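You operate a simulated robot arm through the tools that you are given. There is no shell and no other tool. Be economical: measure what you need, move in short steps, check, and stop when the job is done.

Carry out the task below with a simulated two-armed robot. There is one attempt and no reset: what you move stays moved.

## Task
Fetch the yellow sponge and set it on the lower shelf of the white table. Turn the blue dial to +4. Put the purple-striped egg from the top of the steel counter on the shelf of the low steel table. Push the bottom drawer shut. Shut the cooler door. Close the orange drawer. Open the green shelf rail, put the grey box on the top of the white plate away on the upper shelf of the grey bench and shut the rail again. The order is free. Set down upright: purple-striped egg.

Only the result counts: the job must be done as asked and must still hold three seconds after the hand-in. Knocking over, shifting, dropping, spilling or breaking anything else fails it.

## Robot
Two 7-joint arms with fingered hands on one trunk, on a base that drives. Base frame: it is fixed to the floor where the robot stands at the start and does not move with it; the origin is under the middle of the robot, x ahead of it, y to its left, z up; the surface under the hand at the start is at about z = 900. Units: mm, degrees, N and s.
The left shoulder is at the start at [200, 135, 845], the right one opposite. Places, roughly: blue dial [900, 4800, 1300]; bottom drawer [400, 6800, 500]; cooler door [600, 5600, 800]; green shelf rail [-1800, 5400, 1300]; grey box [-1750, 4500, 1000]; lower shelf of the white table [-1400, -700, 300]; orange drawer [-1500, 4800, 600]; purple-striped egg (5x5x6 cm) [600, 7200, 900]; shelf of the low steel table [-2300, 3600, 200]; upper shelf of the grey bench (56x20 cm) [-1940, 5380, 1280]; yellow sponge (11x7x4 cm) [500, -200, 900]. Payload 4 kg a hand.
Tool frame (each hand has its own): the origin (TCP) lies between the finger pads and is the grasp point; the fingertips stand 25 mm ahead of it; z points along the fingers, y is the line along which they close. The gripper opens to 88 mm. The gripper's body begins 29 mm behind the TCP. The gripper is a hand of 4 fingers: y runs from the thumb to the fingers, the wrist lies at [-13, -106, -174] in the tool frame, and closing takes about 1.5 s.
Orientation is told as [roll, pitch, yaw] about the base's x, y, z axes, in that order, counted from this pose: with the fingers straight down and the wrist toward the robot, the tool's x, y and z point along [0, 1, 0], [1, 0, 0] and [0, 0, -1] of the base frame.

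## Interface
- The arms move only by the tool jog_arm. It takes "left_rows", "right_rows" or both (then of equal length, played together; a hand with none holds still); each is a list of rows, each a list of 2 entries, a list of its own where there are three numbers: the shift along the base's x, y, z in mm, then the turn, a rotation vector about the base's x, y, z in degrees. In form: [[[x, y, z], [rx, ry, rz]], ...]. A call has 1 to 10 rows; each row shifts and turns the commanded pose from where the row before left it. "left_grip" and "right_grip" are, for a hand that has rows, the gripper command, from -1 (shut) to 1 (fully open), values between in proportion, set as the call begins (left out, the last holds). Each row takes 0.2 s and may step no farther than 50 mm and 8.6 degrees from the row before; otherwise, or with a gripper value out of range, the whole call is refused. Where a pose cannot be reached the arm comes as near as it can. A force on the tool above 40 N (or 10 N above the force at the start of the call, whichever is more), or a blocked arm, ends the call early, and 0.2 s more pass. The fingers move at their own pace (about 153 mm/s each) and stop on an object; they squeeze with about 24 N. The grip force told is the motor's: it shows also when the fingers shut on nothing. Time passes only in rows, and 0.2 s behind the last, so rows that do not move let the fingers close. The reply holds the time, the measured pose of the TCP, the force on the tool along the base axes, the opening and the grip force, in the units named above and with some noise, with the torque about the TCP (base axes, N m) and any sound that the robot's microphone picked up.
- Cameras (640 x 400 px; columns grow to the right, rows downward): "scene" is now at [139.5, -25.8, 1455.6]; the picture's right is [-0.32, -0.95, 0.00], its down [-0.61, 0.20, -0.77] and it looks along [0.73, -0.24, -0.64] (base axes); focal length 283 px, centre (320, 200). "left" rides on the left gripper at [-64, -83, -98] in its tool frame; the picture's right is [-0.62, -0.37, 0.69], its down [0.71, -0.63, 0.30] and it looks along [0.32, 0.68, 0.65] (tool axes); focal length 265 px, centre (320, 200). "right" rides on the right gripper at [64, -83, -98] in its tool frame; the picture's right is [-0.62, 0.37, -0.69], its down [-0.71, -0.63, 0.30] and it looks along [-0.32, 0.68, 0.65] (tool axes); focal length 265 px, centre (320, 200). There is no depth. A picture from a camera that has moved, and an enlarged one, comes with that camera's place and axes in the base frame and with its lens.
- snapshot(camera): a new picture of that camera. No time passes.
- move_column(by): slides the trunk up (or, below 0, down) by that many mm; the arms and the scene camera ride with it, the base frame stays. It gives what a move gives, with no picture.
- roll_base(legs): drives the robot by 1 to 6 legs, each [ahead, left, turn to the left] in mm, mm and degrees, along the robot's own axes; the way and the turn of a leg run together, so that a leg with both is an arc; at most 1500 mm and 180 degrees a leg. The arms and the cameras ride along, it lands a little off, and it stops where it bumps. It gives what a move gives.
- set_fingers(index, middle, ring, thumb_bend, thumb_turn, hand): sets how far each is bent, from 0 (flat) to 1 (curled in); at 0.3 the hand is open as for a grip, at 0.7 the pads meet at the TCP. One left out holds its place. A second passes; each finger stops where it meets its share of the squeeze, and holds until it gets a number again. A gripper value or a shape takes the hand back. It gives what a move gives, with no picture; readings hold the bend of each and the force on the fingers (four entries, about 0 where the hand has none), thumb and palm. thumb_turn goes from beside the hand (0) to across from the fingers (1), as for a grip.
- preshape(shape, hand): the hand has 4 fingers and takes this shape, open, in about a second: jaw (thumb against the fingers, like two jaws); tri (thumb and two fingers); tip (a fingertip pinch); poke (one finger out to press); point (the index stretched); flat (the hand flat); cup (the hand cupped); fist (a fist). The gripper value then closes the fingers along that shape, each until it touches; the sizes above hold for jaw. It gives what a move gives, with no picture.
- aim_head(pan, tilt): turns the head with the scene camera to pan (to the left, within 97 degrees either way) and tilt (down, from -29 to 69), counted from straight ahead of the robot. It gives what a move gives.
- inspect(camera, box): a new picture of the part [left, top, right, bottom] of that camera's present view, enlarged. No time passes.
- hand_in(): hands the job in; it is judged then, once.

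Go step by step. Nothing tells you exact positions but the pictures and the camera data: compare them with the known pose of the tool, close in by small moves and look again before you grip or let go. The budget is 186 turns and 166 pictures, counting those below and the enlarged ones. Unless the task says otherwise, let go and move clear before handing in, and close with one line.

The tools are called after "Emit:" as a command line: name --argument value ..., lists and objects as JSON in quotes. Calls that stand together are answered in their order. jog_arm: Moves the arms, as the interface text tells. Its arguments: {"type":"object","properties":{"left_rows":{"type":"array","items":{"type":"array"}},"left_grip":{"type":"number"},"right_rows":{"type":"array","items":{"type":"array"}},"right_grip":{"type":"number"}},"required":[]} The other tools are called the same way: move_column (by) slides the trunk up or down; preshape (shape, hand) gives the hand a shape; set_fingers (index, middle, ring, thumb_bend, thumb_turn, hand) moves the fingers one by one; roll_base (legs) drives the base; aim_head (pan, tilt) turns the head that bears the scene camera; snapshot (camera) takes a picture; inspect (camera, box) takes an enlarged picture of a part of a camera's view; hand_in () hands the job in.

At the start:

```text
time: 0.0
left_tcp_pos: [638.1, 5.5, 1111.3]
left_orientation: [0.1, 0.0, 0.0]
left_contact_force: [0.3, -0.1, -0.2]
left_wrist_torque: [0.04, 0.03, 0.01]
left_gripper_width: 87.3
left_finger_force: 0.1
left_shape: jaw
left_bend: [0.3, 0.3, 0.3, 0.3, 0.98]
left_finger forces: [0.1, 0.1, 0.0, 0.0, 0.1, 0.0]
right_tcp_pos: [496.0, -400.3, 1196.4]
right_orientation: [-0.1, 0.0, 0.0]
right_contact_force: [-0.5, -0.2, -0.2]
right_wrist_torque: [0.01, 0.03, 0.02]
right_gripper_width: 87.5
right_finger_force: 0.1
right_shape: jaw
right_bend: [0.3, 0.3, 0.3, 0.3, 0.98]
right_finger forces: [0.0, 0.1, 0.0, 0.0, 0.2, 0.1]
trunk travel left (down, up): [-450.0, 320.0]
robot x, y, heading: [2.7, -0.8, -0.1]
head pan, tilt: [-18.6, 40.1]
```

scene: 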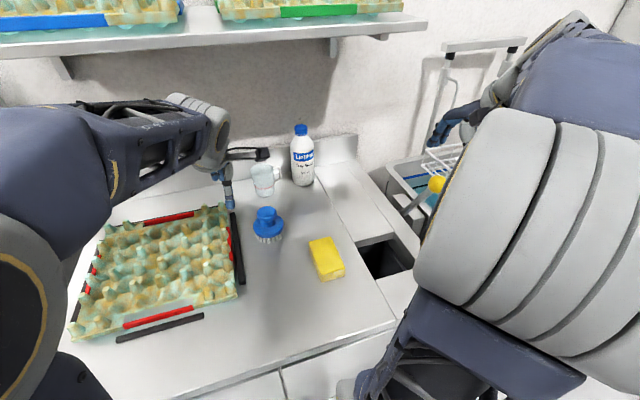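
right: 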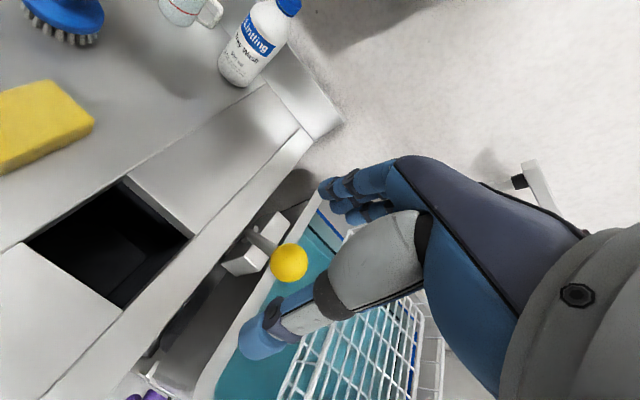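
left: 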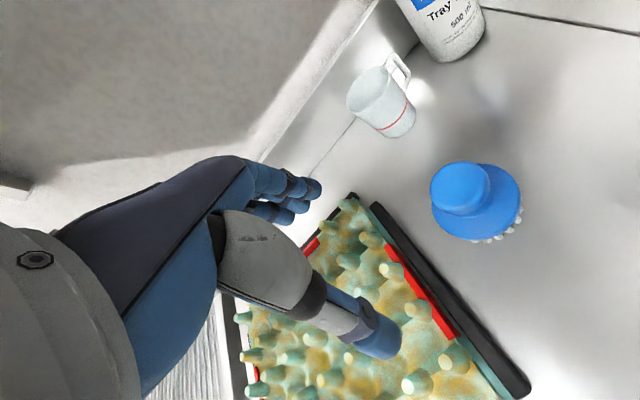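

The sponge lies at about (538, -172, 920) on the counter. I look closer to get its orientation before I bring the right hand over it.

Emit:
inspect --camera "scene" --box '[240, 190, 400, 290]'

```text
4.00 times, centred on (320, 240) of scene
camera zoom: at [139.5, -25.8, 1455.6], right [-0.32, -0.95, 0.0], down [-0.61, 0.2, -0.77], along [0.73, -0.24, -0.64], focal length 1133 px, centre (320, 40)
```

zoom: 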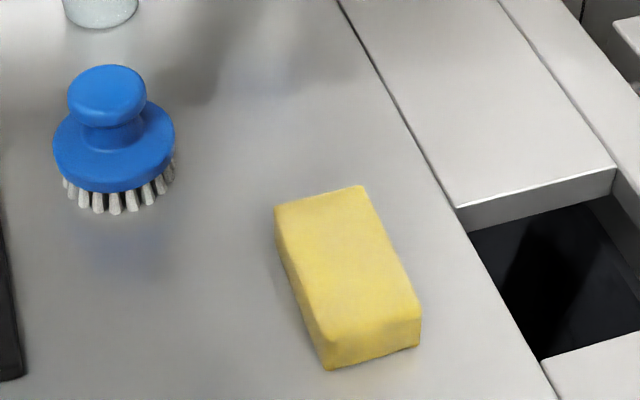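

The sponge's long axis runs along x, with its centre at about (535, -171). I turn the right hand by 90° so it closes along y, and approach it.

Emit:
jog_arm --right_rows '[[[4, 20, -5], [0, 0, 8.5]], [[4, 20, -5], [0, 0, 8.5]], [[4, 20, -5], [0, 0, 8.5]], [[4, 20, -5], [0, 0, 8.5]], [[4, 20, -5], [0, 0, 8.5]], [[4, 20, -5], [0, 0, 8.5]], [[4, 20, -5], [0, 0, 8.5]], [[4, 20, -5], [0, 0, 8.5]], [[4, 20, -5], [0, 0, 8.5]], [[4, 20, -5], [0, 0, 8.5]]]' --left_rows '[[[0, 10, 5], [0, 0, 0]], [[0, 10, 5], [0, 0, 0]], [[0, 10, 5], [0, 0, 0]], [[0, 10, 5], [0, 0, 0]], [[0, 10, 5], [0, 0, 0]], [[0, 10, 5], [0, 0, 0]], [[0, 10, 5], [0, 0, 0]], [[0, 10, 5], [0, 0, 0]], [[0, 10, 5], [0, 0, 0]], [[0, 10, 5], [0, 0, 0]]]' --right_grip 1

Emit:
jog_arm --right_rows '[[[0, 29, -30], [0, 0, 5]], [[0, 0, -40], [0, 0, 0]], [[0, 0, 0], [0, 0, 0]]]'

Emit:
snapshot --camera "right"

Emit:
snapshot --camera "scene"

```text
time: 2.2
left_tcp_pos: [636.8, 106.5, 1160.3]
left_orientation: [0.0, 0.1, 0.0]
left_contact_force: [0.4, -0.6, -0.1]
left_wrist_torque: [0.02, 0.02, 0.01]
left_gripper_width: 87.5
left_finger_force: 0.0
left_shape: jaw
left_bend: [0.3, 0.3, 0.3, 0.3, 0.98]
left_finger forces: [0.0, 0.0, 0.0, 0.1, 0.0, 0.0]
right_tcp_pos: [534.5, -201.0, 1146.0]
right_orientation: [0.0, 0.0, 85.1]
right_contact_force: [0.3, 0.3, -0.3]
right_wrist_torque: [0.0, 0.0, 0.02]
right_gripper_width: 87.6
right_finger_force: 0.0
right_shape: jaw
right_bend: [0.3, 0.3, 0.3, 0.3, 0.98]
right_finger forces: [0.1, 0.0, 0.0, 0.0, 0.0, 0.0]
trunk travel left (down, up): [-450.0, 320.0]
robot x, y, heading: [-2.3, -1.6, 0.1]
head pan, tilt: [-18.6, 40.1]
```

```text
time: 3.0
left_tcp_pos: [636.3, 104.8, 1159.9]
left_orientation: [0.1, -0.1, 0.0]
left_contact_force: [0.5, 0.2, 0.0]
left_wrist_torque: [-0.02, 0.03, 0.01]
left_gripper_width: 87.6
left_finger_force: 0.2
left_shape: jaw
left_bend: [0.3, 0.3, 0.3, 0.3, 0.98]
left_finger forces: [0.0, 0.0, 0.0, 0.1, 0.0, 0.0]
right_tcp_pos: [537.2, -175.2, 1077.4]
right_orientation: [0.1, 0.0, 89.9]
right_contact_force: [-0.6, -0.7, 0.1]
right_wrist_torque: [0.01, -0.01, -0.01]
right_gripper_width: 87.8
right_finger_force: 0.0
right_shape: jaw
right_bend: [0.3, 0.3, 0.3, 0.3, 0.98]
right_finger forces: [0.1, 0.0, 0.0, 0.0, 0.0, 0.0]
trunk travel left (down, up): [-450.0, 320.0]
robot x, y, heading: [-1.4, -0.5, 0.2]
head pan, tilt: [-18.6, 40.1]
```

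```text
161 pictures are left
camera right: at [471.3, -258.8, 1175.3], right [0.62, 0.37, 0.69], down [0.71, -0.63, -0.3], along [0.32, 0.68, -0.65], focal length 265 px, centre (320, 200)
```

right: 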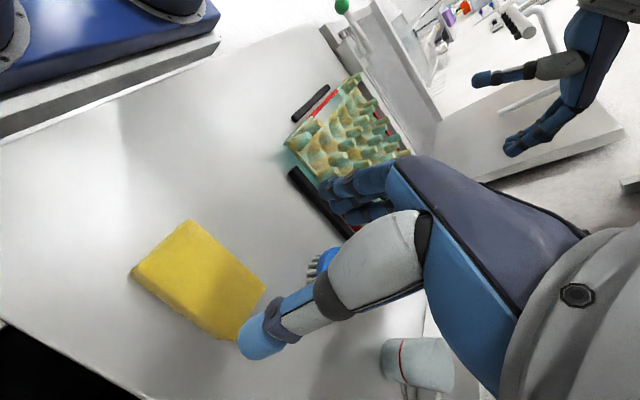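

```text
160 pictures are left
camera scene: at [139.5, -25.7, 1455.6], right [-0.32, -0.95, 0.0], down [-0.61, 0.2, -0.77], along [0.73, -0.24, -0.64], focal length 283 px, centre (320, 200)
```

scene: 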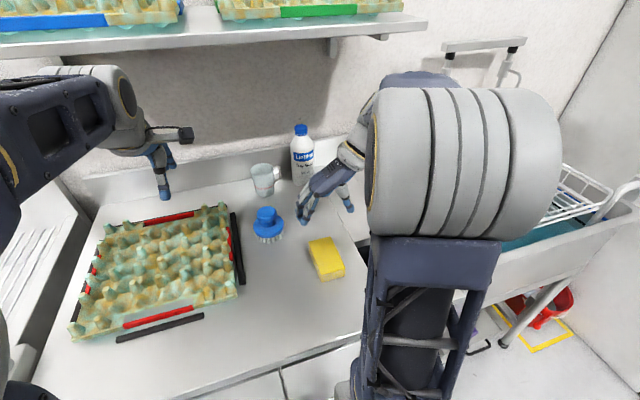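

The hand is nearly over the sponge, whose centre I put at y ≈ -176. I go down and grip.

Emit:
jog_arm --right_rows '[[[-1, -1, -40], [0, 0, 0]], [[0, 0, -40], [0, 0, 0]], [[0, 0, -35], [0, 0, 0]], [[0, 0, -25], [0, 0, 0]], [[0, 0, 0], [0, 0, 0]]]'

Emit:
snapshot --camera "right"

```text
time: 4.2
left_tcp_pos: [637.0, 105.4, 1160.5]
left_orientation: [-0.1, 0.1, 0.0]
left_contact_force: [-0.3, 0.2, 0.1]
left_wrist_torque: [-0.02, 0.01, -0.02]
left_gripper_width: 87.7
left_finger_force: 0.0
left_shape: jaw
left_bend: [0.3, 0.3, 0.3, 0.3, 0.98]
left_finger forces: [0.1, 0.0, 0.1, 0.0, 0.0, 0.1]
right_tcp_pos: [536.0, -174.1, 936.0]
right_orientation: [-0.1, 0.1, 90.0]
right_contact_force: [-0.7, -0.1, 0.5]
right_wrist_torque: [-0.01, -0.02, 0.01]
right_gripper_width: 87.9
right_finger_force: 0.0
right_shape: jaw
right_bend: [0.3, 0.3, 0.3, 0.3, 0.98]
right_finger forces: [0.0, 0.1, 0.1, 0.0, 0.1, 0.0]
trunk travel left (down, up): [-450.0, 320.0]
robot x, y, heading: [-1.0, -2.5, 0.1]
head pan, tilt: [-18.6, 40.1]
```

```text
159 pictures are left
camera right: at [471.2, -257.4, 1033.9], right [0.62, 0.37, 0.69], down [0.71, -0.63, -0.3], along [0.32, 0.68, -0.65], focal length 265 px, centre (320, 200)
```

right: 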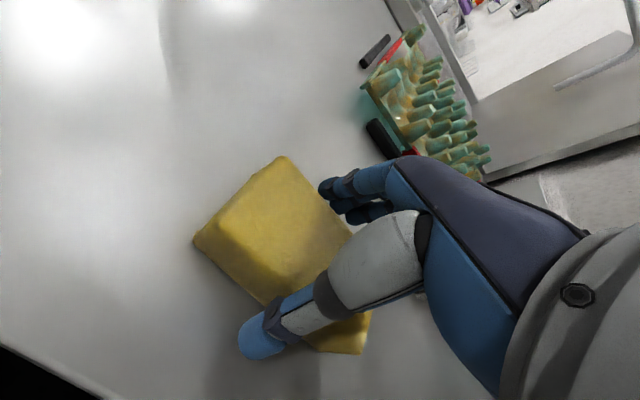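

Emit:
jog_arm --right_rows '[[[0, 0, -8], [0, 0, 0]], [[0, 0, 0], [0, 0, 0]]]'

Emit:
jog_arm --right_rows '[[[0, 0, 0], [0, 0, 0]], [[0, 0, 0], [0, 0, 0]], [[0, 0, 0], [0, 0, 0]], [[0, 0, 0], [0, 0, 0]], [[0, 0, 0], [0, 0, 0]], [[0, 0, 0], [0, 0, 0]], [[0, 0, 0], [0, 0, 0]], [[0, 0, 0], [0, 0, 0]]]' --right_grip -1

Emit:
snapshot --camera "right"

```text
time: 4.8
left_tcp_pos: [636.5, 104.7, 1160.9]
left_orientation: [0.0, 0.1, 0.0]
left_contact_force: [0.0, -0.7, 0.9]
left_wrist_torque: [-0.04, 0.02, 0.02]
left_gripper_width: 87.8
left_finger_force: 0.1
left_shape: jaw
left_bend: [0.3, 0.3, 0.3, 0.3, 0.98]
left_finger forces: [0.0, 0.1, 0.0, 0.1, 0.0, 0.0]
right_tcp_pos: [536.8, -174.7, 928.0]
right_orientation: [0.0, -0.1, 90.0]
right_contact_force: [0.0, 0.4, -0.5]
right_wrist_torque: [-0.02, 0.01, 0.01]
right_gripper_width: 87.9
right_finger_force: 0.0
right_shape: jaw
right_bend: [0.3, 0.3, 0.3, 0.3, 0.98]
right_finger forces: [0.0, 0.0, 0.0, 0.0, 0.0, 0.0]
trunk travel left (down, up): [-450.0, 320.0]
robot x, y, heading: [-1.4, -1.4, -0.2]
head pan, tilt: [-18.6, 40.1]
```

```text
time: 6.6
left_tcp_pos: [637.2, 104.9, 1159.9]
left_orientation: [-0.1, 0.0, 0.0]
left_contact_force: [0.4, -0.4, -0.3]
left_wrist_torque: [0.0, -0.03, 0.02]
left_gripper_width: 87.6
left_finger_force: 0.1
left_shape: jaw
left_bend: [0.3, 0.3, 0.3, 0.3, 0.98]
left_finger forces: [0.0, 0.1, 0.0, 0.0, 0.1, 0.1]
right_tcp_pos: [537.1, -174.8, 928.1]
right_orientation: [0.0, 0.0, 90.1]
right_contact_force: [-0.5, -0.7, -0.5]
right_wrist_torque: [0.0, 0.0, 0.02]
right_gripper_width: 56.3
right_finger_force: 23.8
right_shape: jaw
right_bend: [0.28, 0.39, 0.36, 0.62, 0.99]
right_finger forces: [12.1, 6.7, 2.9, 0.0, 21.9, 0.0]
trunk travel left (down, up): [-450.0, 320.0]
robot x, y, heading: [0.3, -1.7, 0.1]
head pan, tilt: [-18.6, 40.1]
```

```text
158 pictures are left
camera right: at [472.5, -257.7, 1025.9], right [0.62, 0.37, 0.69], down [0.71, -0.63, -0.3], along [0.32, 0.68, -0.65], focal length 265 px, centre (320, 200)
```

right: 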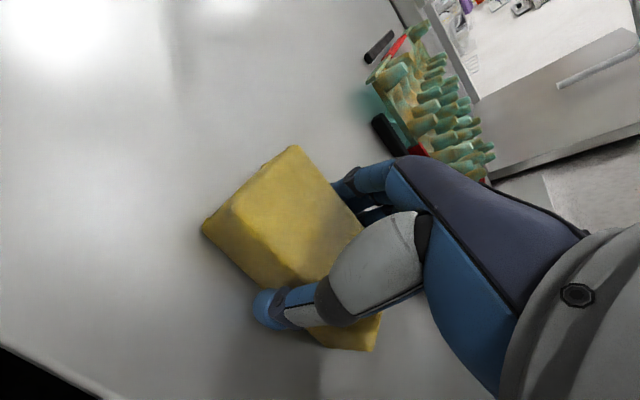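

The sponge is held with a 56 mm opening. I lift it, pull both arms in and look around before driving.

Emit:
jog_arm --right_rows '[[[0, 0, 40], [0, 0, 0]], [[0, 0, 45], [0, 0, 0]], [[0, -5, 45], [0, 0, 0]], [[-20, -15, 45], [0, 0, 0]], [[-30, -15, 20], [0, 0, 0]], [[-30, -15, 0], [0, 0, 0]], [[-30, -15, 0], [0, 0, 0]], [[-20, -15, 0], [0, 0, 0]]]' --left_rows '[[[0, 0, 20], [0, 0, 0]], [[-20, 5, 0], [0, 0, 0]], [[-30, 5, 0], [0, 0, 0]], [[-30, 5, 0], [0, 0, 0]], [[-30, 5, 0], [0, 0, 0]], [[-30, 5, 0], [0, 0, 0]], [[-30, 5, 0], [0, 0, 0]], [[-30, 5, 0], [0, 0, 0]]]'

Emit:
aim_head --pan 97 --tilt 35

Emit:
snapshot --camera "scene"

Emit:
aim_head --pan -97 --tilt 35

Emit:
snapshot --camera "scene"

```text
refused: row 4 steps farther than a row can; nothing moved
```

```text
time: 8.5
left_tcp_pos: [637.2, 106.6, 1160.5]
left_orientation: [0.0, 0.0, 0.0]
left_contact_force: [-0.5, 0.2, -0.1]
left_wrist_torque: [0.02, -0.05, -0.03]
left_gripper_width: 87.4
left_finger_force: 0.2
left_shape: jaw
left_bend: [0.3, 0.3, 0.3, 0.3, 0.98]
left_finger forces: [0.0, 0.0, 0.0, 0.0, 0.1, 0.0]
right_tcp_pos: [535.6, -172.6, 928.9]
right_orientation: [0.0, 0.0, 90.0]
right_contact_force: [-1.7, 0.3, -0.1]
right_wrist_torque: [0.0, -0.01, 0.02]
right_gripper_width: 56.2
right_finger_force: 23.8
right_shape: jaw
right_bend: [0.28, 0.39, 0.36, 0.62, 0.99]
right_finger forces: [12.2, 6.8, 3.0, 0.0, 21.9, 0.1]
trunk travel left (down, up): [-450.0, 320.0]
robot x, y, heading: [-1.8, 0.1, 0.2]
head pan, tilt: [97.0, 35.0]
```

```text
157 pictures are left
camera scene: at [48.3, 88.7, 1463.3], right [0.99, 0.12, 0.0], down [0.07, -0.57, -0.82], along [-0.1, 0.81, -0.57], focal length 283 px, centre (320, 200)
```

scene: 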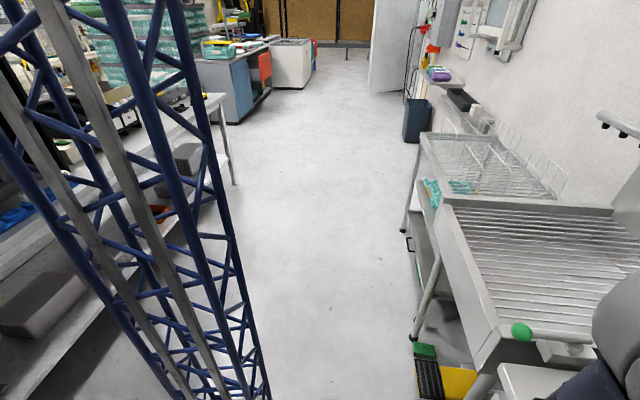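

```text
time: 11.4
left_tcp_pos: [636.5, 105.9, 1160.6]
left_orientation: [-0.1, 0.0, -0.1]
left_contact_force: [-0.2, 0.1, 0.7]
left_wrist_torque: [0.02, 0.0, 0.02]
left_gripper_width: 87.6
left_finger_force: 0.1
left_shape: jaw
left_bend: [0.3, 0.3, 0.3, 0.3, 0.98]
left_finger forces: [0.0, 0.0, 0.0, 0.0, 0.0, 0.0]
right_tcp_pos: [537.1, -174.2, 929.3]
right_orientation: [0.0, 0.0, 90.0]
right_contact_force: [-0.3, 0.1, 0.9]
right_wrist_torque: [-0.02, -0.01, -0.01]
right_gripper_width: 56.1
right_finger_force: 23.7
right_shape: jaw
right_bend: [0.28, 0.39, 0.36, 0.62, 0.99]
right_finger forces: [12.2, 6.8, 2.9, 0.1, 21.9, 0.1]
trunk travel left (down, up): [-450.0, 320.0]
robot x, y, heading: [0.4, -4.5, -0.1]
head pan, tilt: [-97.0, 35.0]
```

```text
156 pictures are left
camera scene: at [48.3, -86.1, 1463.3], right [-0.99, 0.12, 0.0], down [0.07, 0.57, -0.82], along [-0.1, -0.81, -0.57], focal length 283 px, centre (320, 200)
```

scene: 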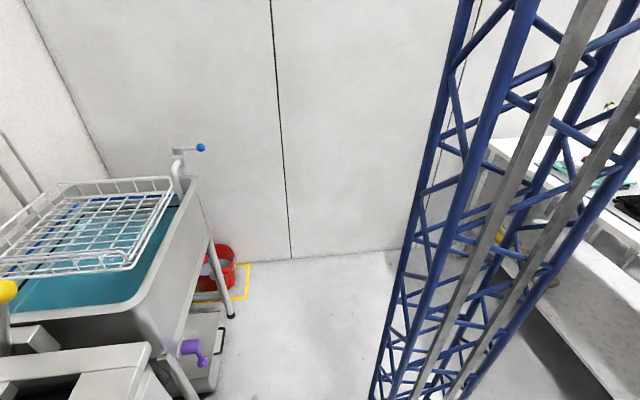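

I lift in smaller steps and pull both arms in, then back up and turn partway to look at the white table.

Emit:
jog_arm --right_rows '[[[0, 0, 40], [0, 0, 0]], [[0, 0, 45], [0, 0, 0]], [[0, -5, 45], [0, 0, 0]], [[-20, -15, 40], [0, 0, 0]], [[-30, -15, 20], [0, 0, 0]], [[-30, -15, 0], [0, 0, 0]], [[-30, -15, 0], [0, 0, 0]], [[-20, -15, 0], [0, 0, 0]]]' --left_rows '[[[0, 0, 20], [0, 0, 0]], [[-20, 5, 0], [0, 0, 0]], [[-30, 5, 0], [0, 0, 0]], [[-30, 5, 0], [0, 0, 0]], [[-30, 5, 0], [0, 0, 0]], [[-30, 5, 0], [0, 0, 0]], [[-30, 5, 0], [0, 0, 0]], [[-30, 5, 0], [0, 0, 0]]]'

Emit:
aim_head --pan 0 --tilt 45

Emit:
roll_base --legs '[[-300, 0, 0], [0, 0, 150]]'

Emit:
snapshot --camera "scene"

```text
time: 13.2
left_tcp_pos: [439.1, 138.1, 1181.0]
left_orientation: [-0.1, 0.0, -0.1]
left_contact_force: [0.1, 0.5, -0.7]
left_wrist_torque: [0.0, 0.02, -0.03]
left_gripper_width: 87.7
left_finger_force: 0.1
left_shape: jaw
left_bend: [0.3, 0.3, 0.3, 0.3, 0.98]
left_finger forces: [0.0, 0.0, 0.1, 0.0, 0.1, 0.0]
right_tcp_pos: [406.6, -252.8, 1117.6]
right_orientation: [0.0, -0.1, 90.0]
right_contact_force: [0.3, 0.1, -0.7]
right_wrist_torque: [0.01, 0.03, 0.0]
right_gripper_width: 56.0
right_finger_force: 24.0
right_shape: jaw
right_bend: [0.28, 0.39, 0.36, 0.62, 0.99]
right_finger forces: [12.2, 6.8, 3.0, 0.0, 21.8, 0.1]
trunk travel left (down, up): [-450.0, 320.0]
robot x, y, heading: [0.1, -1.2, 0.2]
head pan, tilt: [-97.0, 35.0]
```

```text
time: 14.9
left_tcp_pos: [439.0, 139.5, 1181.6]
left_orientation: [0.1, 0.0, -0.1]
left_contact_force: [0.1, 0.0, -0.2]
left_wrist_torque: [-0.02, -0.01, 0.0]
left_gripper_width: 87.9
left_finger_force: 0.1
left_shape: jaw
left_bend: [0.3, 0.3, 0.3, 0.3, 0.98]
left_finger forces: [0.0, 0.0, 0.0, 0.0, 0.1, 0.0]
right_tcp_pos: [406.5, -252.3, 1117.1]
right_orientation: [0.0, 0.1, 89.9]
right_contact_force: [0.0, -0.2, -0.7]
right_wrist_torque: [-0.01, 0.0, 0.0]
right_gripper_width: 55.9
right_finger_force: 24.5
right_shape: jaw
right_bend: [0.28, 0.39, 0.36, 0.62, 0.99]
right_finger forces: [12.2, 6.8, 3.0, 0.1, 21.9, 0.0]
trunk travel left (down, up): [-450.0, 320.0]
robot x, y, heading: [-2.8, -1.1, 0.1]
head pan, tilt: [0.0, 45.0]
```

```text
time: 23.1
left_tcp_pos: [-746.8, 97.8, 1180.3]
left_orientation: [0.1, 0.1, 150.0]
left_contact_force: [0.4, 1.3, 0.6]
left_wrist_torque: [-0.03, 0.01, 0.01]
left_gripper_width: 87.5
left_finger_force: 0.0
left_shape: jaw
left_bend: [0.3, 0.3, 0.3, 0.3, 0.98]
left_finger forces: [0.0, 0.1, 0.1, 0.0, 0.0, 0.1]
right_tcp_pos: [-523.7, 422.9, 1116.5]
right_orientation: [0.0, 0.0, -119.9]
right_contact_force: [-0.1, 0.4, -0.9]
right_wrist_torque: [0.01, -0.05, 0.01]
right_gripper_width: 55.8
right_finger_force: 24.1
right_shape: jaw
right_bend: [0.28, 0.39, 0.36, 0.63, 0.99]
right_finger forces: [12.1, 6.7, 2.9, 0.0, 21.7, 0.0]
trunk travel left (down, up): [-450.0, 320.0]
robot x, y, heading: [-296.1, 2.8, 150.0]
head pan, tilt: [0.0, 45.0]
```

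```text
155 pictures are left
camera scene: at [-421.9, 71.9, 1448.5], right [0.5, 0.87, 0.0], down [0.61, -0.35, -0.71], along [-0.61, 0.35, -0.71], focal length 283 px, centre (320, 200)
```

scene: 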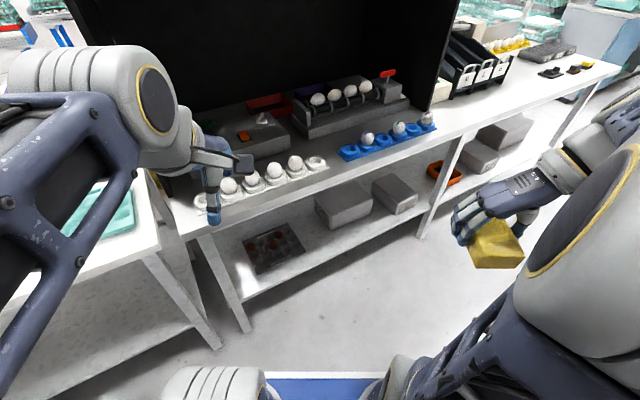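

The left white table (towards y -700) has the lower shelf I want. I face -x, slide toward it and look.

Emit:
roll_base --legs '[[0, 0, 30], [0, 600, 0]]'

Emit:
snapshot --camera "scene"

```text
time: 28.1
left_tcp_pos: [-730.9, -746.9, 1182.5]
left_orientation: [0.0, -0.1, -179.6]
left_contact_force: [0.6, 0.3, -0.4]
left_wrist_torque: [-0.01, -0.03, 0.0]
left_gripper_width: 87.7
left_finger_force: 0.1
left_shape: jaw
left_bend: [0.3, 0.3, 0.3, 0.3, 0.98]
left_finger forces: [0.0, 0.0, 0.0, 0.1, 0.0, 0.1]
right_tcp_pos: [-702.8, -354.4, 1117.1]
right_orientation: [0.0, 0.0, -89.7]
right_contact_force: [0.5, -0.4, -0.4]
right_wrist_torque: [0.0, 0.01, -0.01]
right_gripper_width: 56.1
right_finger_force: 23.6
right_shape: jaw
right_bend: [0.28, 0.39, 0.36, 0.63, 0.99]
right_finger forces: [12.1, 6.7, 2.9, 0.0, 21.7, 0.0]
trunk travel left (down, up): [-450.0, 320.0]
robot x, y, heading: [-294.5, -604.3, -179.2]
head pan, tilt: [0.0, 45.0]
```

```text
154 pictures are left
camera scene: at [-435.6, -604.5, 1448.5], right [-0.01, 1.0, 0.0], down [0.71, 0.0, -0.71], along [-0.71, 0.0, -0.71], focal length 283 px, centre (320, 200)
```

scene: 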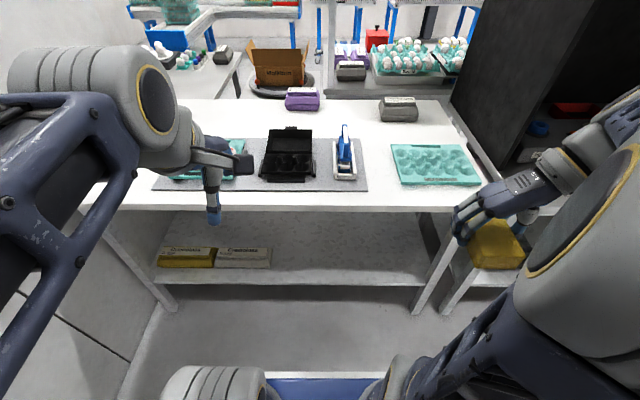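

The white table's shelf front is at about x -1050, z ~305, with free space at y ≈ -400. I turn the right hand forward, lower the column and look again.

Emit:
jog_arm --right_rows '[[[0, 0, 0], [0, 0, -8.5]], [[0, 0, 0], [0, 0, -8.5]], [[0, 0, 0], [0, 0, -8.5]], [[0, 0, 0], [0, 0, -8.5]], [[0, 0, 0], [0, 0, -8.5]], [[0, 0, 0], [0, 0, -8.5]], [[0, 0, 0], [0, 0, -8.5]], [[0, 0, 0], [0, 0, -8.5]], [[0, 0, 0], [0, 0, -8.5]], [[0, 0, 0], [0, 0, -8.5]]]'

Emit:
jog_arm --right_rows '[[[0, 0, 0], [0, 0, -5]], [[0, 0, 0], [0, 8, 0]], [[0, 0, 0], [0, 8, 0]], [[0, 0, 0], [0, 8, 0]], [[0, 0, 0], [0, 0, 0]]]'

Emit:
move_column --by -450

Emit:
snapshot --camera "scene"

Emit:
snapshot --camera "right"

```text
time: 30.2
left_tcp_pos: [-731.0, -746.4, 1182.5]
left_orientation: [0.0, 0.0, -179.6]
left_contact_force: [-0.3, -1.4, -0.4]
left_wrist_torque: [0.03, 0.03, -0.01]
left_gripper_width: 87.5
left_finger_force: 0.0
left_shape: jaw
left_bend: [0.3, 0.3, 0.3, 0.3, 0.98]
left_finger forces: [0.0, 0.0, 0.0, 0.0, 0.0, 0.0]
right_tcp_pos: [-701.3, -354.4, 1117.8]
right_orientation: [0.0, 0.0, -174.7]
right_contact_force: [0.2, -0.5, -0.8]
right_wrist_torque: [0.0, 0.0, -0.01]
right_gripper_width: 55.9
right_finger_force: 23.7
right_shape: jaw
right_bend: [0.28, 0.39, 0.36, 0.63, 0.99]
right_finger forces: [12.0, 6.7, 2.8, 0.1, 21.6, 0.0]
trunk travel left (down, up): [-450.0, 320.0]
robot x, y, heading: [-292.3, -605.3, -179.5]
head pan, tilt: [0.0, 45.0]
```

```text
time: 31.4
left_tcp_pos: [-731.1, -747.3, 1181.2]
left_orientation: [0.0, 0.0, -179.6]
left_contact_force: [-0.3, 1.1, -0.1]
left_wrist_torque: [-0.01, 0.0, -0.02]
left_gripper_width: 87.4
left_finger_force: 0.1
left_shape: jaw
left_bend: [0.3, 0.3, 0.3, 0.3, 0.98]
left_finger forces: [0.0, 0.0, 0.1, 0.0, 0.0, 0.0]
right_tcp_pos: [-702.1, -353.6, 1116.5]
right_orientation: [-0.3, -24.2, -179.6]
right_contact_force: [0.3, 0.2, 0.1]
right_wrist_torque: [0.01, -0.02, -0.01]
right_gripper_width: 55.9
right_finger_force: 23.6
right_shape: jaw
right_bend: [0.28, 0.39, 0.36, 0.63, 0.99]
right_finger forces: [12.1, 6.5, 3.0, 0.1, 22.0, 0.0]
trunk travel left (down, up): [-450.0, 320.0]
robot x, y, heading: [-291.8, -605.8, -179.6]
head pan, tilt: [0.0, 45.0]
```

```text
refused: -450 is not a number from -400 to 400
```

```text
153 pictures are left
camera scene: at [-435.7, -604.5, 1448.5], right [-0.01, 1.0, 0.0], down [0.71, 0.0, -0.71], along [-0.71, 0.0, -0.71], focal length 283 px, centre (320, 200)
```

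scene: 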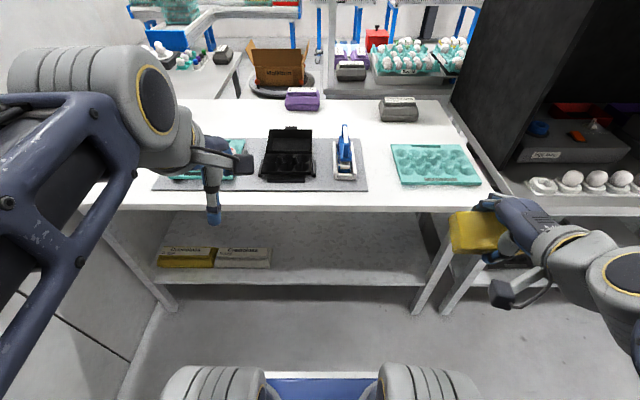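

```text
152 pictures are left
camera right: at [-584.8, -418.5, 1171.9], right [-0.06, 0.62, 0.78], down [0.45, 0.72, -0.53], along [-0.89, 0.32, -0.32], focal length 265 px, centre (320, 200)
```

right: 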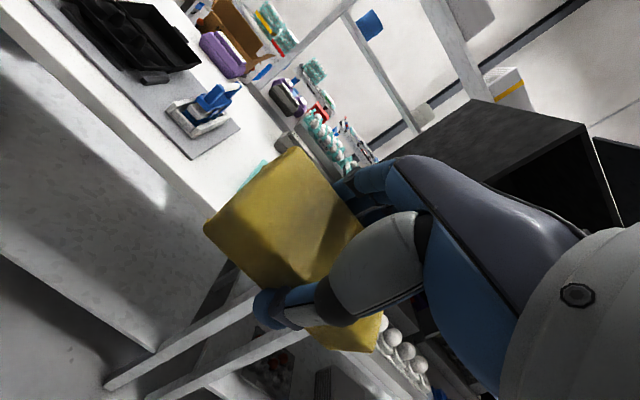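

Emit:
move_column --by -400

Emit:
aim_head --pan 0 --tilt 25

Emit:
snapshot --camera "scene"

Emit:
snapshot --camera "right"

```text
time: 35.3
left_tcp_pos: [-730.8, -747.2, 781.8]
left_orientation: [0.0, 0.1, -179.6]
left_contact_force: [0.6, 0.1, 0.3]
left_wrist_torque: [0.0, 0.01, 0.02]
left_gripper_width: 87.7
left_finger_force: 0.1
left_shape: jaw
left_bend: [0.3, 0.3, 0.3, 0.3, 0.98]
left_finger forces: [0.0, 0.0, 0.0, 0.0, 0.0, 0.0]
right_tcp_pos: [-701.9, -353.6, 717.2]
right_orientation: [-0.2, -24.0, -179.7]
right_contact_force: [-0.7, 0.0, -0.6]
right_wrist_torque: [0.0, 0.02, 0.01]
right_gripper_width: 55.7
right_finger_force: 23.9
right_shape: jaw
right_bend: [0.28, 0.39, 0.36, 0.63, 0.99]
right_finger forces: [12.1, 6.6, 3.0, 0.0, 21.9, 0.0]
trunk travel left (down, up): [-50.0, 720.0]
robot x, y, heading: [-290.3, -604.4, -179.7]
head pan, tilt: [0.0, 45.0]
```

```text
time: 36.1
left_tcp_pos: [-730.8, -747.3, 781.6]
left_orientation: [-0.1, 0.1, -179.5]
left_contact_force: [-0.4, -0.2, 0.0]
left_wrist_torque: [0.01, 0.0, 0.01]
left_gripper_width: 87.7
left_finger_force: 0.0
left_shape: jaw
left_bend: [0.3, 0.3, 0.3, 0.3, 0.98]
left_finger forces: [0.0, 0.0, 0.1, 0.1, 0.1, 0.1]
right_tcp_pos: [-703.0, -353.8, 717.1]
right_orientation: [-0.2, -24.0, -179.7]
right_contact_force: [0.4, -0.3, -0.5]
right_wrist_torque: [0.01, 0.02, 0.01]
right_gripper_width: 55.9
right_finger_force: 24.1
right_shape: jaw
right_bend: [0.28, 0.39, 0.36, 0.63, 0.99]
right_finger forces: [12.1, 6.6, 3.0, 0.1, 21.9, 0.0]
trunk travel left (down, up): [-50.0, 720.0]
robot x, y, heading: [-290.9, -602.5, -179.5]
head pan, tilt: [0.0, 25.0]
```

```text
151 pictures are left
camera scene: at [-446.4, -604.6, 1079.0], right [-0.01, 1.0, 0.0], down [0.42, 0.0, -0.91], along [-0.91, -0.01, -0.42], focal length 283 px, centre (320, 200)
```

scene: 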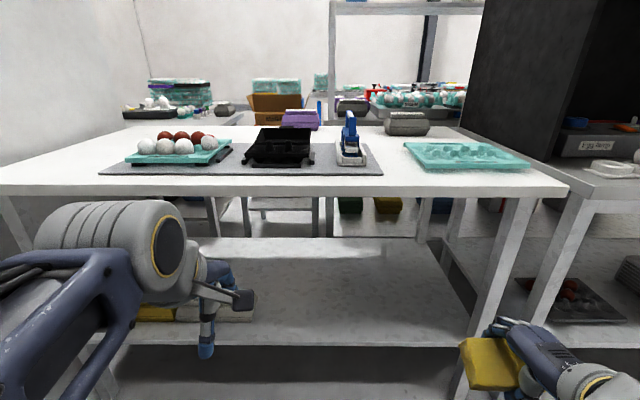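

```text
150 pictures are left
camera right: at [-584.8, -418.5, 772.1], right [-0.06, 0.62, 0.78], down [0.45, 0.72, -0.53], along [-0.89, 0.32, -0.32], focal length 265 px, centre (320, 200)
```

right: 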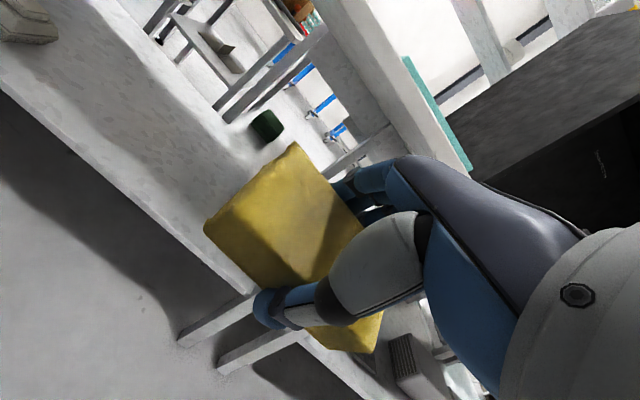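

The shelf front edge triangulates to x -1047, z 313, with the table top's underside near 790. I bring the sponge forward, then down in front of the shelf.

Emit:
jog_arm --right_rows '[[[-48, 0, 0], [0, 0, 0]], [[-48, 0, 0], [0, 0, 0]], [[-48, 0, 0], [0, 0, 0]], [[0, -5, -45], [0, 0, 0]], [[0, -5, -45], [0, 0, 0]], [[0, -5, -45], [0, 0, 0]], [[0, -5, -45], [0, 0, 0]], [[0, -5, -45], [0, 0, 0]], [[0, -5, -45], [0, 0, 0]]]'

Emit:
jog_arm --right_rows '[[[-45, 0, 0], [0, 0, 0]], [[-45, 0, 0], [0, 0, 0]], [[-45, 0, 0], [0, 0, 0]], [[-45, 0, 0], [0, 0, 0]], [[-45, 0, 0], [0, 0, 0]], [[-45, 0, 0], [0, 0, 0]], [[-45, 0, 0], [0, 0, 0]], [[0, 0, 0], [0, -8, 0]], [[0, 0, 0], [0, -8, 0]]]'

Emit:
snapshot --camera "right"

Emit:
snapshot --camera "scene"

```text
time: 38.1
left_tcp_pos: [-730.3, -747.1, 781.6]
left_orientation: [0.0, 0.1, -179.6]
left_contact_force: [0.4, -1.2, -0.2]
left_wrist_torque: [0.0, 0.02, 0.02]
left_gripper_width: 87.5
left_finger_force: 0.0
left_shape: jaw
left_bend: [0.3, 0.3, 0.3, 0.3, 0.98]
left_finger forces: [0.0, 0.0, 0.0, 0.0, 0.1, 0.0]
right_tcp_pos: [-895.7, -353.9, 470.5]
right_orientation: [-0.3, -23.8, -179.5]
right_contact_force: [-1.1, 0.6, 0.1]
right_wrist_torque: [-0.01, 0.01, -0.02]
right_gripper_width: 55.6
right_finger_force: 23.5
right_shape: jaw
right_bend: [0.28, 0.39, 0.36, 0.63, 0.99]
right_finger forces: [12.1, 6.5, 2.9, 0.0, 22.0, 0.1]
right hand out of reach, approached as far as the arm can: row 6, 7, 8
trunk travel left (down, up): [-50.0, 720.0]
robot x, y, heading: [-292.3, -601.8, -179.6]
head pan, tilt: [0.0, 25.0]
```

```text
time: 40.1
left_tcp_pos: [-730.2, -746.5, 780.8]
left_orientation: [0.0, 0.0, -179.5]
left_contact_force: [0.3, 0.6, 0.5]
left_wrist_torque: [0.01, 0.01, -0.02]
left_gripper_width: 87.8
left_finger_force: 0.0
left_shape: jaw
left_bend: [0.3, 0.3, 0.3, 0.3, 0.98]
left_finger forces: [0.0, 0.0, 0.0, 0.0, 0.0, 0.1]
right_tcp_pos: [-1179.2, -347.0, 469.5]
right_orientation: [-0.1, -24.0, -179.6]
right_contact_force: [-0.2, 0.6, -0.1]
right_wrist_torque: [0.01, -0.03, -0.03]
right_gripper_width: 55.4
right_finger_force: 23.9
right_shape: jaw
right_bend: [0.28, 0.39, 0.36, 0.63, 0.99]
right_finger forces: [12.1, 6.7, 3.0, 0.0, 22.1, 0.1]
right hand out of reach, approached as far as the arm can: row 7, 8, 9
trunk travel left (down, up): [-50.0, 720.0]
robot x, y, heading: [-292.4, -604.7, -179.6]
head pan, tilt: [0.0, 25.0]
```

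```text
149 pictures are left
camera right: at [-1062.7, -411.8, 523.1], right [-0.06, 0.62, 0.78], down [0.45, 0.72, -0.53], along [-0.89, 0.32, -0.32], focal length 265 px, centre (320, 200)
```

right: 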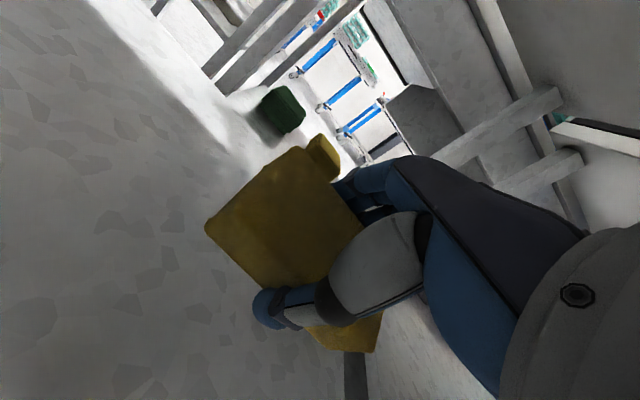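

```text
148 pictures are left
camera scene: at [-446.5, -604.5, 1079.0], right [-0.01, 1.0, 0.0], down [0.42, 0.0, -0.91], along [-0.91, -0.01, -0.42], focal length 283 px, centre (320, 200)
```

scene: 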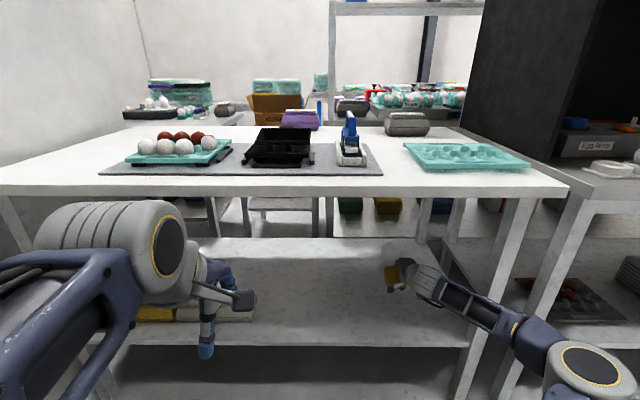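

The sponge is over the shelf, but the arm is near its reach limit. I pull back slightly, level the hand and lower in small steps.

Emit:
jog_arm --right_rows '[[[15, 0, 0], [0, -6, 0]], [[10, 0, 0], [0, -6, 0]], [[0, 0, 0], [0, -6, 0]], [[0, 0, -20], [0, 0, 0]], [[0, 0, -20], [0, 0, 0]]]'

```text
time: 41.3
left_tcp_pos: [-731.8, -747.3, 781.7]
left_orientation: [0.0, 0.1, -179.6]
left_contact_force: [0.3, 0.4, -0.3]
left_wrist_torque: [-0.03, 0.02, -0.03]
left_gripper_width: 87.5
left_finger_force: 0.0
left_shape: jaw
left_bend: [0.3, 0.3, 0.3, 0.3, 0.98]
left_finger forces: [0.0, 0.0, 0.0, 0.0, 0.1, 0.0]
right_tcp_pos: [-1151.3, -346.6, 429.2]
right_orientation: [-0.1, -12.0, -179.7]
right_contact_force: [-0.5, 0.0, 1.0]
right_wrist_torque: [-0.02, 0.01, 0.0]
right_gripper_width: 55.9
right_finger_force: 24.4
right_shape: jaw
right_bend: [0.28, 0.39, 0.36, 0.63, 0.99]
right_finger forces: [12.2, 6.5, 2.9, 0.1, 21.9, 0.0]
right hand out of reach, approached as far as the arm can: row 3, 5
trunk travel left (down, up): [-50.0, 720.0]
robot x, y, heading: [-291.5, -604.6, -179.8]
head pan, tilt: [0.0, 25.0]
```

Emit:
jog_arm --right_rows '[[[0, 0, -25], [0, 0, 0]], [[0, 0, -20], [0, 0, 0]], [[0, 0, -15], [0, 0, 0]], [[0, 0, -10], [0, 0, 0]]]'

Emit:
snapshot --camera "right"

Emit:
inspect --camera "scene" --box '[320, 220, 600, 395]'

```text
time: 42.3
left_tcp_pos: [-730.3, -746.7, 780.9]
left_orientation: [-0.1, 0.1, -179.5]
left_contact_force: [0.4, -0.4, 0.4]
left_wrist_torque: [-0.02, -0.02, 0.01]
left_gripper_width: 87.7
left_finger_force: 0.0
left_shape: jaw
left_bend: [0.3, 0.3, 0.3, 0.3, 0.98]
left_finger forces: [0.0, 0.0, 0.0, 0.0, 0.1, 0.0]
right_tcp_pos: [-1138.1, -339.2, 365.7]
right_orientation: [0.0, -12.0, -179.5]
right_contact_force: [-0.6, -0.3, 0.0]
right_wrist_torque: [0.01, -0.03, 0.04]
right_gripper_width: 56.0
right_finger_force: 24.2
right_shape: jaw
right_bend: [0.28, 0.39, 0.36, 0.63, 0.99]
right_finger forces: [12.2, 6.6, 3.0, 0.0, 21.8, 0.0]
right hand out of reach, approached as far as the arm can: row 1, 2, 3
trunk travel left (down, up): [-50.0, 720.0]
robot x, y, heading: [-292.2, -606.7, -179.5]
head pan, tilt: [0.0, 25.0]
```

```text
147 pictures are left
camera right: at [-1034.3, -402.5, 443.1], right [-0.22, 0.62, 0.75], down [0.55, 0.72, -0.43], along [-0.81, 0.32, -0.5], focal length 265 px, centre (320, 200)
```

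right: 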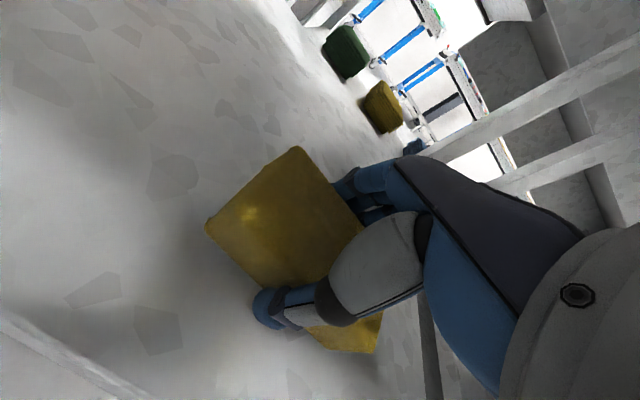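

```text
2.29 times, centred on (460, 308) of scene
camera zoom: at [-446.5, -604.5, 1079.1], right [-0.01, 1.0, 0.0], down [0.42, 0.0, -0.91], along [-0.91, -0.01, -0.42], focal length 648 px, centre (0, -46)
```

zoom: 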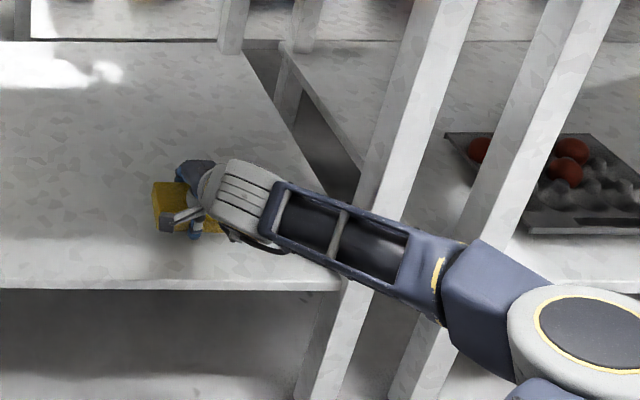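

Emit:
jog_arm --right_rows '[[[0, 0, -6], [0, 0, 0]], [[0, 0, -5], [0, 0, 0]], [[0, 0, -4], [0, 0, 0]]]'

Emit:
snapshot --camera "right"

```text
time: 43.1
left_tcp_pos: [-732.0, -746.1, 782.1]
left_orientation: [-0.1, -0.1, -179.6]
left_contact_force: [0.3, 0.1, -0.1]
left_wrist_torque: [-0.03, -0.02, 0.0]
left_gripper_width: 87.5
left_finger_force: 0.1
left_shape: jaw
left_bend: [0.3, 0.3, 0.3, 0.3, 0.98]
left_finger forces: [0.0, 0.0, 0.0, 0.0, 0.0, 0.0]
right_tcp_pos: [-1133.2, -334.9, 351.9]
right_orientation: [0.1, -12.0, -179.6]
right_contact_force: [-0.2, 0.5, -0.5]
right_wrist_torque: [-0.03, 0.0, 0.02]
right_gripper_width: 55.9
right_finger_force: 23.8
right_shape: jaw
right_bend: [0.28, 0.39, 0.36, 0.63, 0.99]
right_finger forces: [12.1, 6.6, 3.0, 0.0, 21.8, 0.0]
right hand out of reach, approached as far as the arm can: row 2
trunk travel left (down, up): [-50.0, 720.0]
robot x, y, heading: [-295.3, -605.5, -179.9]
head pan, tilt: [0.0, 25.0]
```

```text
145 pictures are left
camera right: at [-1030.0, -399.2, 429.3], right [-0.22, 0.62, 0.75], down [0.55, 0.72, -0.43], along [-0.81, 0.32, -0.5], focal length 265 px, centre (320, 200)
```

right: 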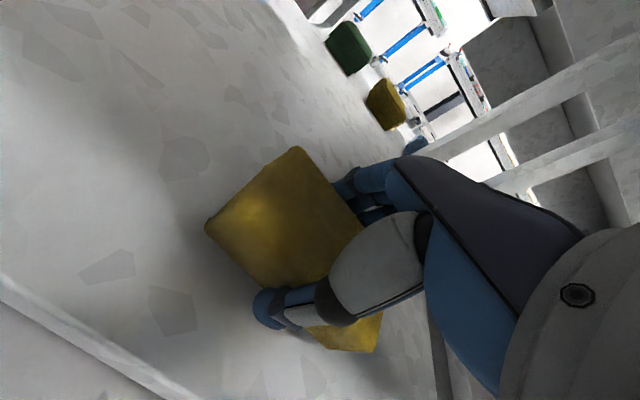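

Emit:
jog_arm --right_rows '[[[-1, -1, -4], [0, 0, 0]], [[-1, -1, -4], [0, 0, 0]], [[-1, -1, -4], [0, 0, 0]], [[-1, -1, -4], [0, 0, 0]], [[-1, -1, -4], [0, 0, 0]]]'

```text
time: 44.3
left_tcp_pos: [-731.8, -746.4, 781.2]
left_orientation: [0.0, 0.0, -179.5]
left_contact_force: [0.3, 0.1, 0.4]
left_wrist_torque: [-0.02, 0.01, 0.01]
left_gripper_width: 87.6
left_finger_force: 0.1
left_shape: jaw
left_bend: [0.3, 0.3, 0.3, 0.3, 0.98]
left_finger forces: [0.1, 0.0, 0.0, 0.0, 0.1, 0.0]
right_tcp_pos: [-1126.6, -332.7, 338.0]
right_orientation: [0.0, -12.0, -179.7]
right_contact_force: [-0.1, -0.3, -0.8]
right_wrist_torque: [-0.01, 0.0, -0.02]
right_gripper_width: 55.9
right_finger_force: 24.2
right_shape: jaw
right_bend: [0.28, 0.39, 0.36, 0.63, 0.99]
right_finger forces: [12.2, 6.7, 2.8, 0.1, 21.8, 0.0]
right hand out of reach, approached as far as the arm can: row 1, 3, 5
trunk travel left (down, up): [-50.0, 720.0]
robot x, y, heading: [-289.6, -604.0, -179.6]
head pan, tilt: [0.0, 25.0]
```

Emit:
jog_arm --right_rows '[[[0, 0, -4], [0, 0, 0]], [[0, 0, -4], [0, 0, 0]], [[0, 0, -4], [0, 0, 0]]]'

Emit:
snapshot --camera "right"

```text
time: 45.1
left_tcp_pos: [-730.6, -747.0, 781.4]
left_orientation: [0.0, 0.0, -179.6]
left_contact_force: [-0.2, -0.3, 0.1]
left_wrist_torque: [-0.01, -0.04, 0.0]
left_gripper_width: 87.6
left_finger_force: 0.1
left_shape: jaw
left_bend: [0.3, 0.3, 0.3, 0.3, 0.98]
left_finger forces: [0.0, 0.0, 0.0, 0.1, 0.0, 0.0]
right_tcp_pos: [-1123.5, -332.3, 333.1]
right_orientation: [-0.1, -12.4, -179.7]
right_contact_force: [-0.4, -0.5, 29.5]
right_wrist_torque: [-0.07, -0.87, -0.01]
right_gripper_width: 55.0
right_finger_force: 23.9
right_shape: jaw
right_bend: [0.28, 0.39, 0.36, 0.64, 0.99]
right_finger forces: [15.4, 8.6, 3.9, 0.0, 46.8, 0.1]
right hand out of reach, approached as far as the arm can: row 2
trunk travel left (down, up): [-50.0, 720.0]
robot x, y, heading: [-294.7, -608.0, -179.6]
head pan, tilt: [0.0, 25.0]
```

```text
144 pictures are left
camera right: at [-1020.2, -397.1, 409.5], right [-0.21, 0.62, 0.76], down [0.55, 0.72, -0.43], along [-0.81, 0.32, -0.49], focal length 265 px, centre (320, 200)
```

right: 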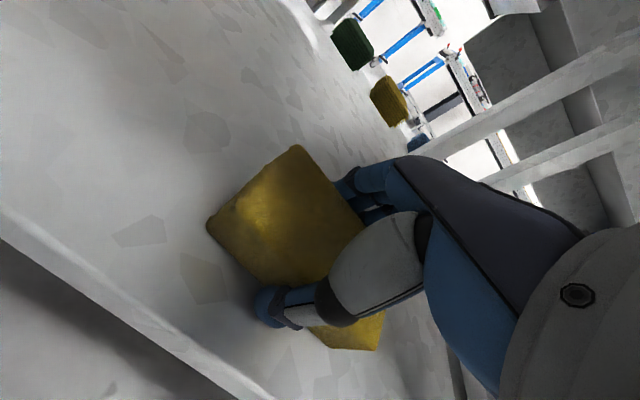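

Contact: the sponge touches the shelf at z ≈ 300. I raise 3 mm, open and withdraw upward.

Emit:
jog_arm --right_rows '[[[0, 0, 4], [0, 0, 0]], [[0, 0, 0], [0, 0, 0]], [[0, 0, 0], [0, 0, 0]], [[0, 0, 0], [0, 0, 0]], [[0, 0, 0], [0, 0, 0]], [[0, 0, 0], [0, 0, 0]], [[0, 0, 0], [0, 0, 0]]]' --right_grip 1

Emit:
jog_arm --right_rows '[[[0, 0, 15], [0, 0, 0]], [[0, 0, 30], [0, 0, 0]], [[0, 0, 40], [0, 0, 0]], [[0, 0, 20], [0, 0, 0]], [[30, 0, 0], [0, 0, 0]], [[45, 0, 0], [0, 0, 0]], [[45, 0, 0], [0, 0, 0]], [[45, 0, 0], [0, 0, 0]]]'

Emit:
snapshot --camera "scene"

```text
time: 46.7
left_tcp_pos: [-731.0, -746.7, 782.0]
left_orientation: [0.0, 0.0, -179.6]
left_contact_force: [0.1, 0.2, -0.6]
left_wrist_torque: [-0.03, 0.04, -0.01]
left_gripper_width: 87.7
left_finger_force: 0.0
left_shape: jaw
left_bend: [0.3, 0.3, 0.3, 0.3, 0.98]
left_finger forces: [0.0, 0.0, 0.1, 0.0, 0.0, 0.0]
right_tcp_pos: [-1124.1, -334.4, 335.1]
right_orientation: [-0.1, -12.1, -179.7]
right_contact_force: [-9.0, 0.2, 27.3]
right_wrist_torque: [-0.07, -0.55, -0.05]
right_gripper_width: 82.4
right_finger_force: 0.0
right_shape: jaw
right_bend: [0.3, 0.3, 0.3, 0.45, 0.99]
right_finger forces: [1.1, 0.0, 0.0, 0.0, 27.9, 0.1]
trunk travel left (down, up): [-50.0, 720.0]
robot x, y, heading: [-289.9, -606.3, -179.5]
head pan, tilt: [0.0, 25.0]
```

```text
time: 48.5
left_tcp_pos: [-730.6, -747.3, 782.1]
left_orientation: [0.0, -0.1, -179.6]
left_contact_force: [0.2, -0.1, -0.7]
left_wrist_torque: [0.02, 0.0, -0.01]
left_gripper_width: 87.7
left_finger_force: 0.0
left_shape: jaw
left_bend: [0.3, 0.3, 0.3, 0.3, 0.98]
left_finger forces: [0.1, 0.0, 0.0, 0.0, 0.1, 0.0]
right_tcp_pos: [-958.2, -335.5, 435.6]
right_orientation: [-0.1, -12.0, -179.6]
right_contact_force: [-0.1, -0.3, 0.2]
right_wrist_torque: [0.0, 0.0, -0.03]
right_gripper_width: 88.0
right_finger_force: 0.1
right_shape: jaw
right_bend: [0.3, 0.3, 0.3, 0.3, 0.98]
right_finger forces: [0.0, 0.1, 0.0, 0.1, 0.0, 0.0]
trunk travel left (down, up): [-50.0, 720.0]
robot x, y, heading: [-293.9, -605.8, -179.8]
head pan, tilt: [0.0, 25.0]
```

```text
143 pictures are left
camera scene: at [-446.5, -604.6, 1079.0], right [-0.01, 1.0, 0.0], down [0.42, 0.0, -0.91], along [-0.91, -0.01, -0.42], focal length 283 px, centre (320, 200)
```

scene: 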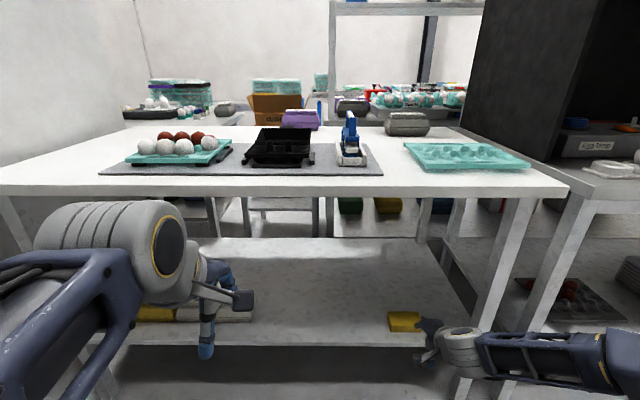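

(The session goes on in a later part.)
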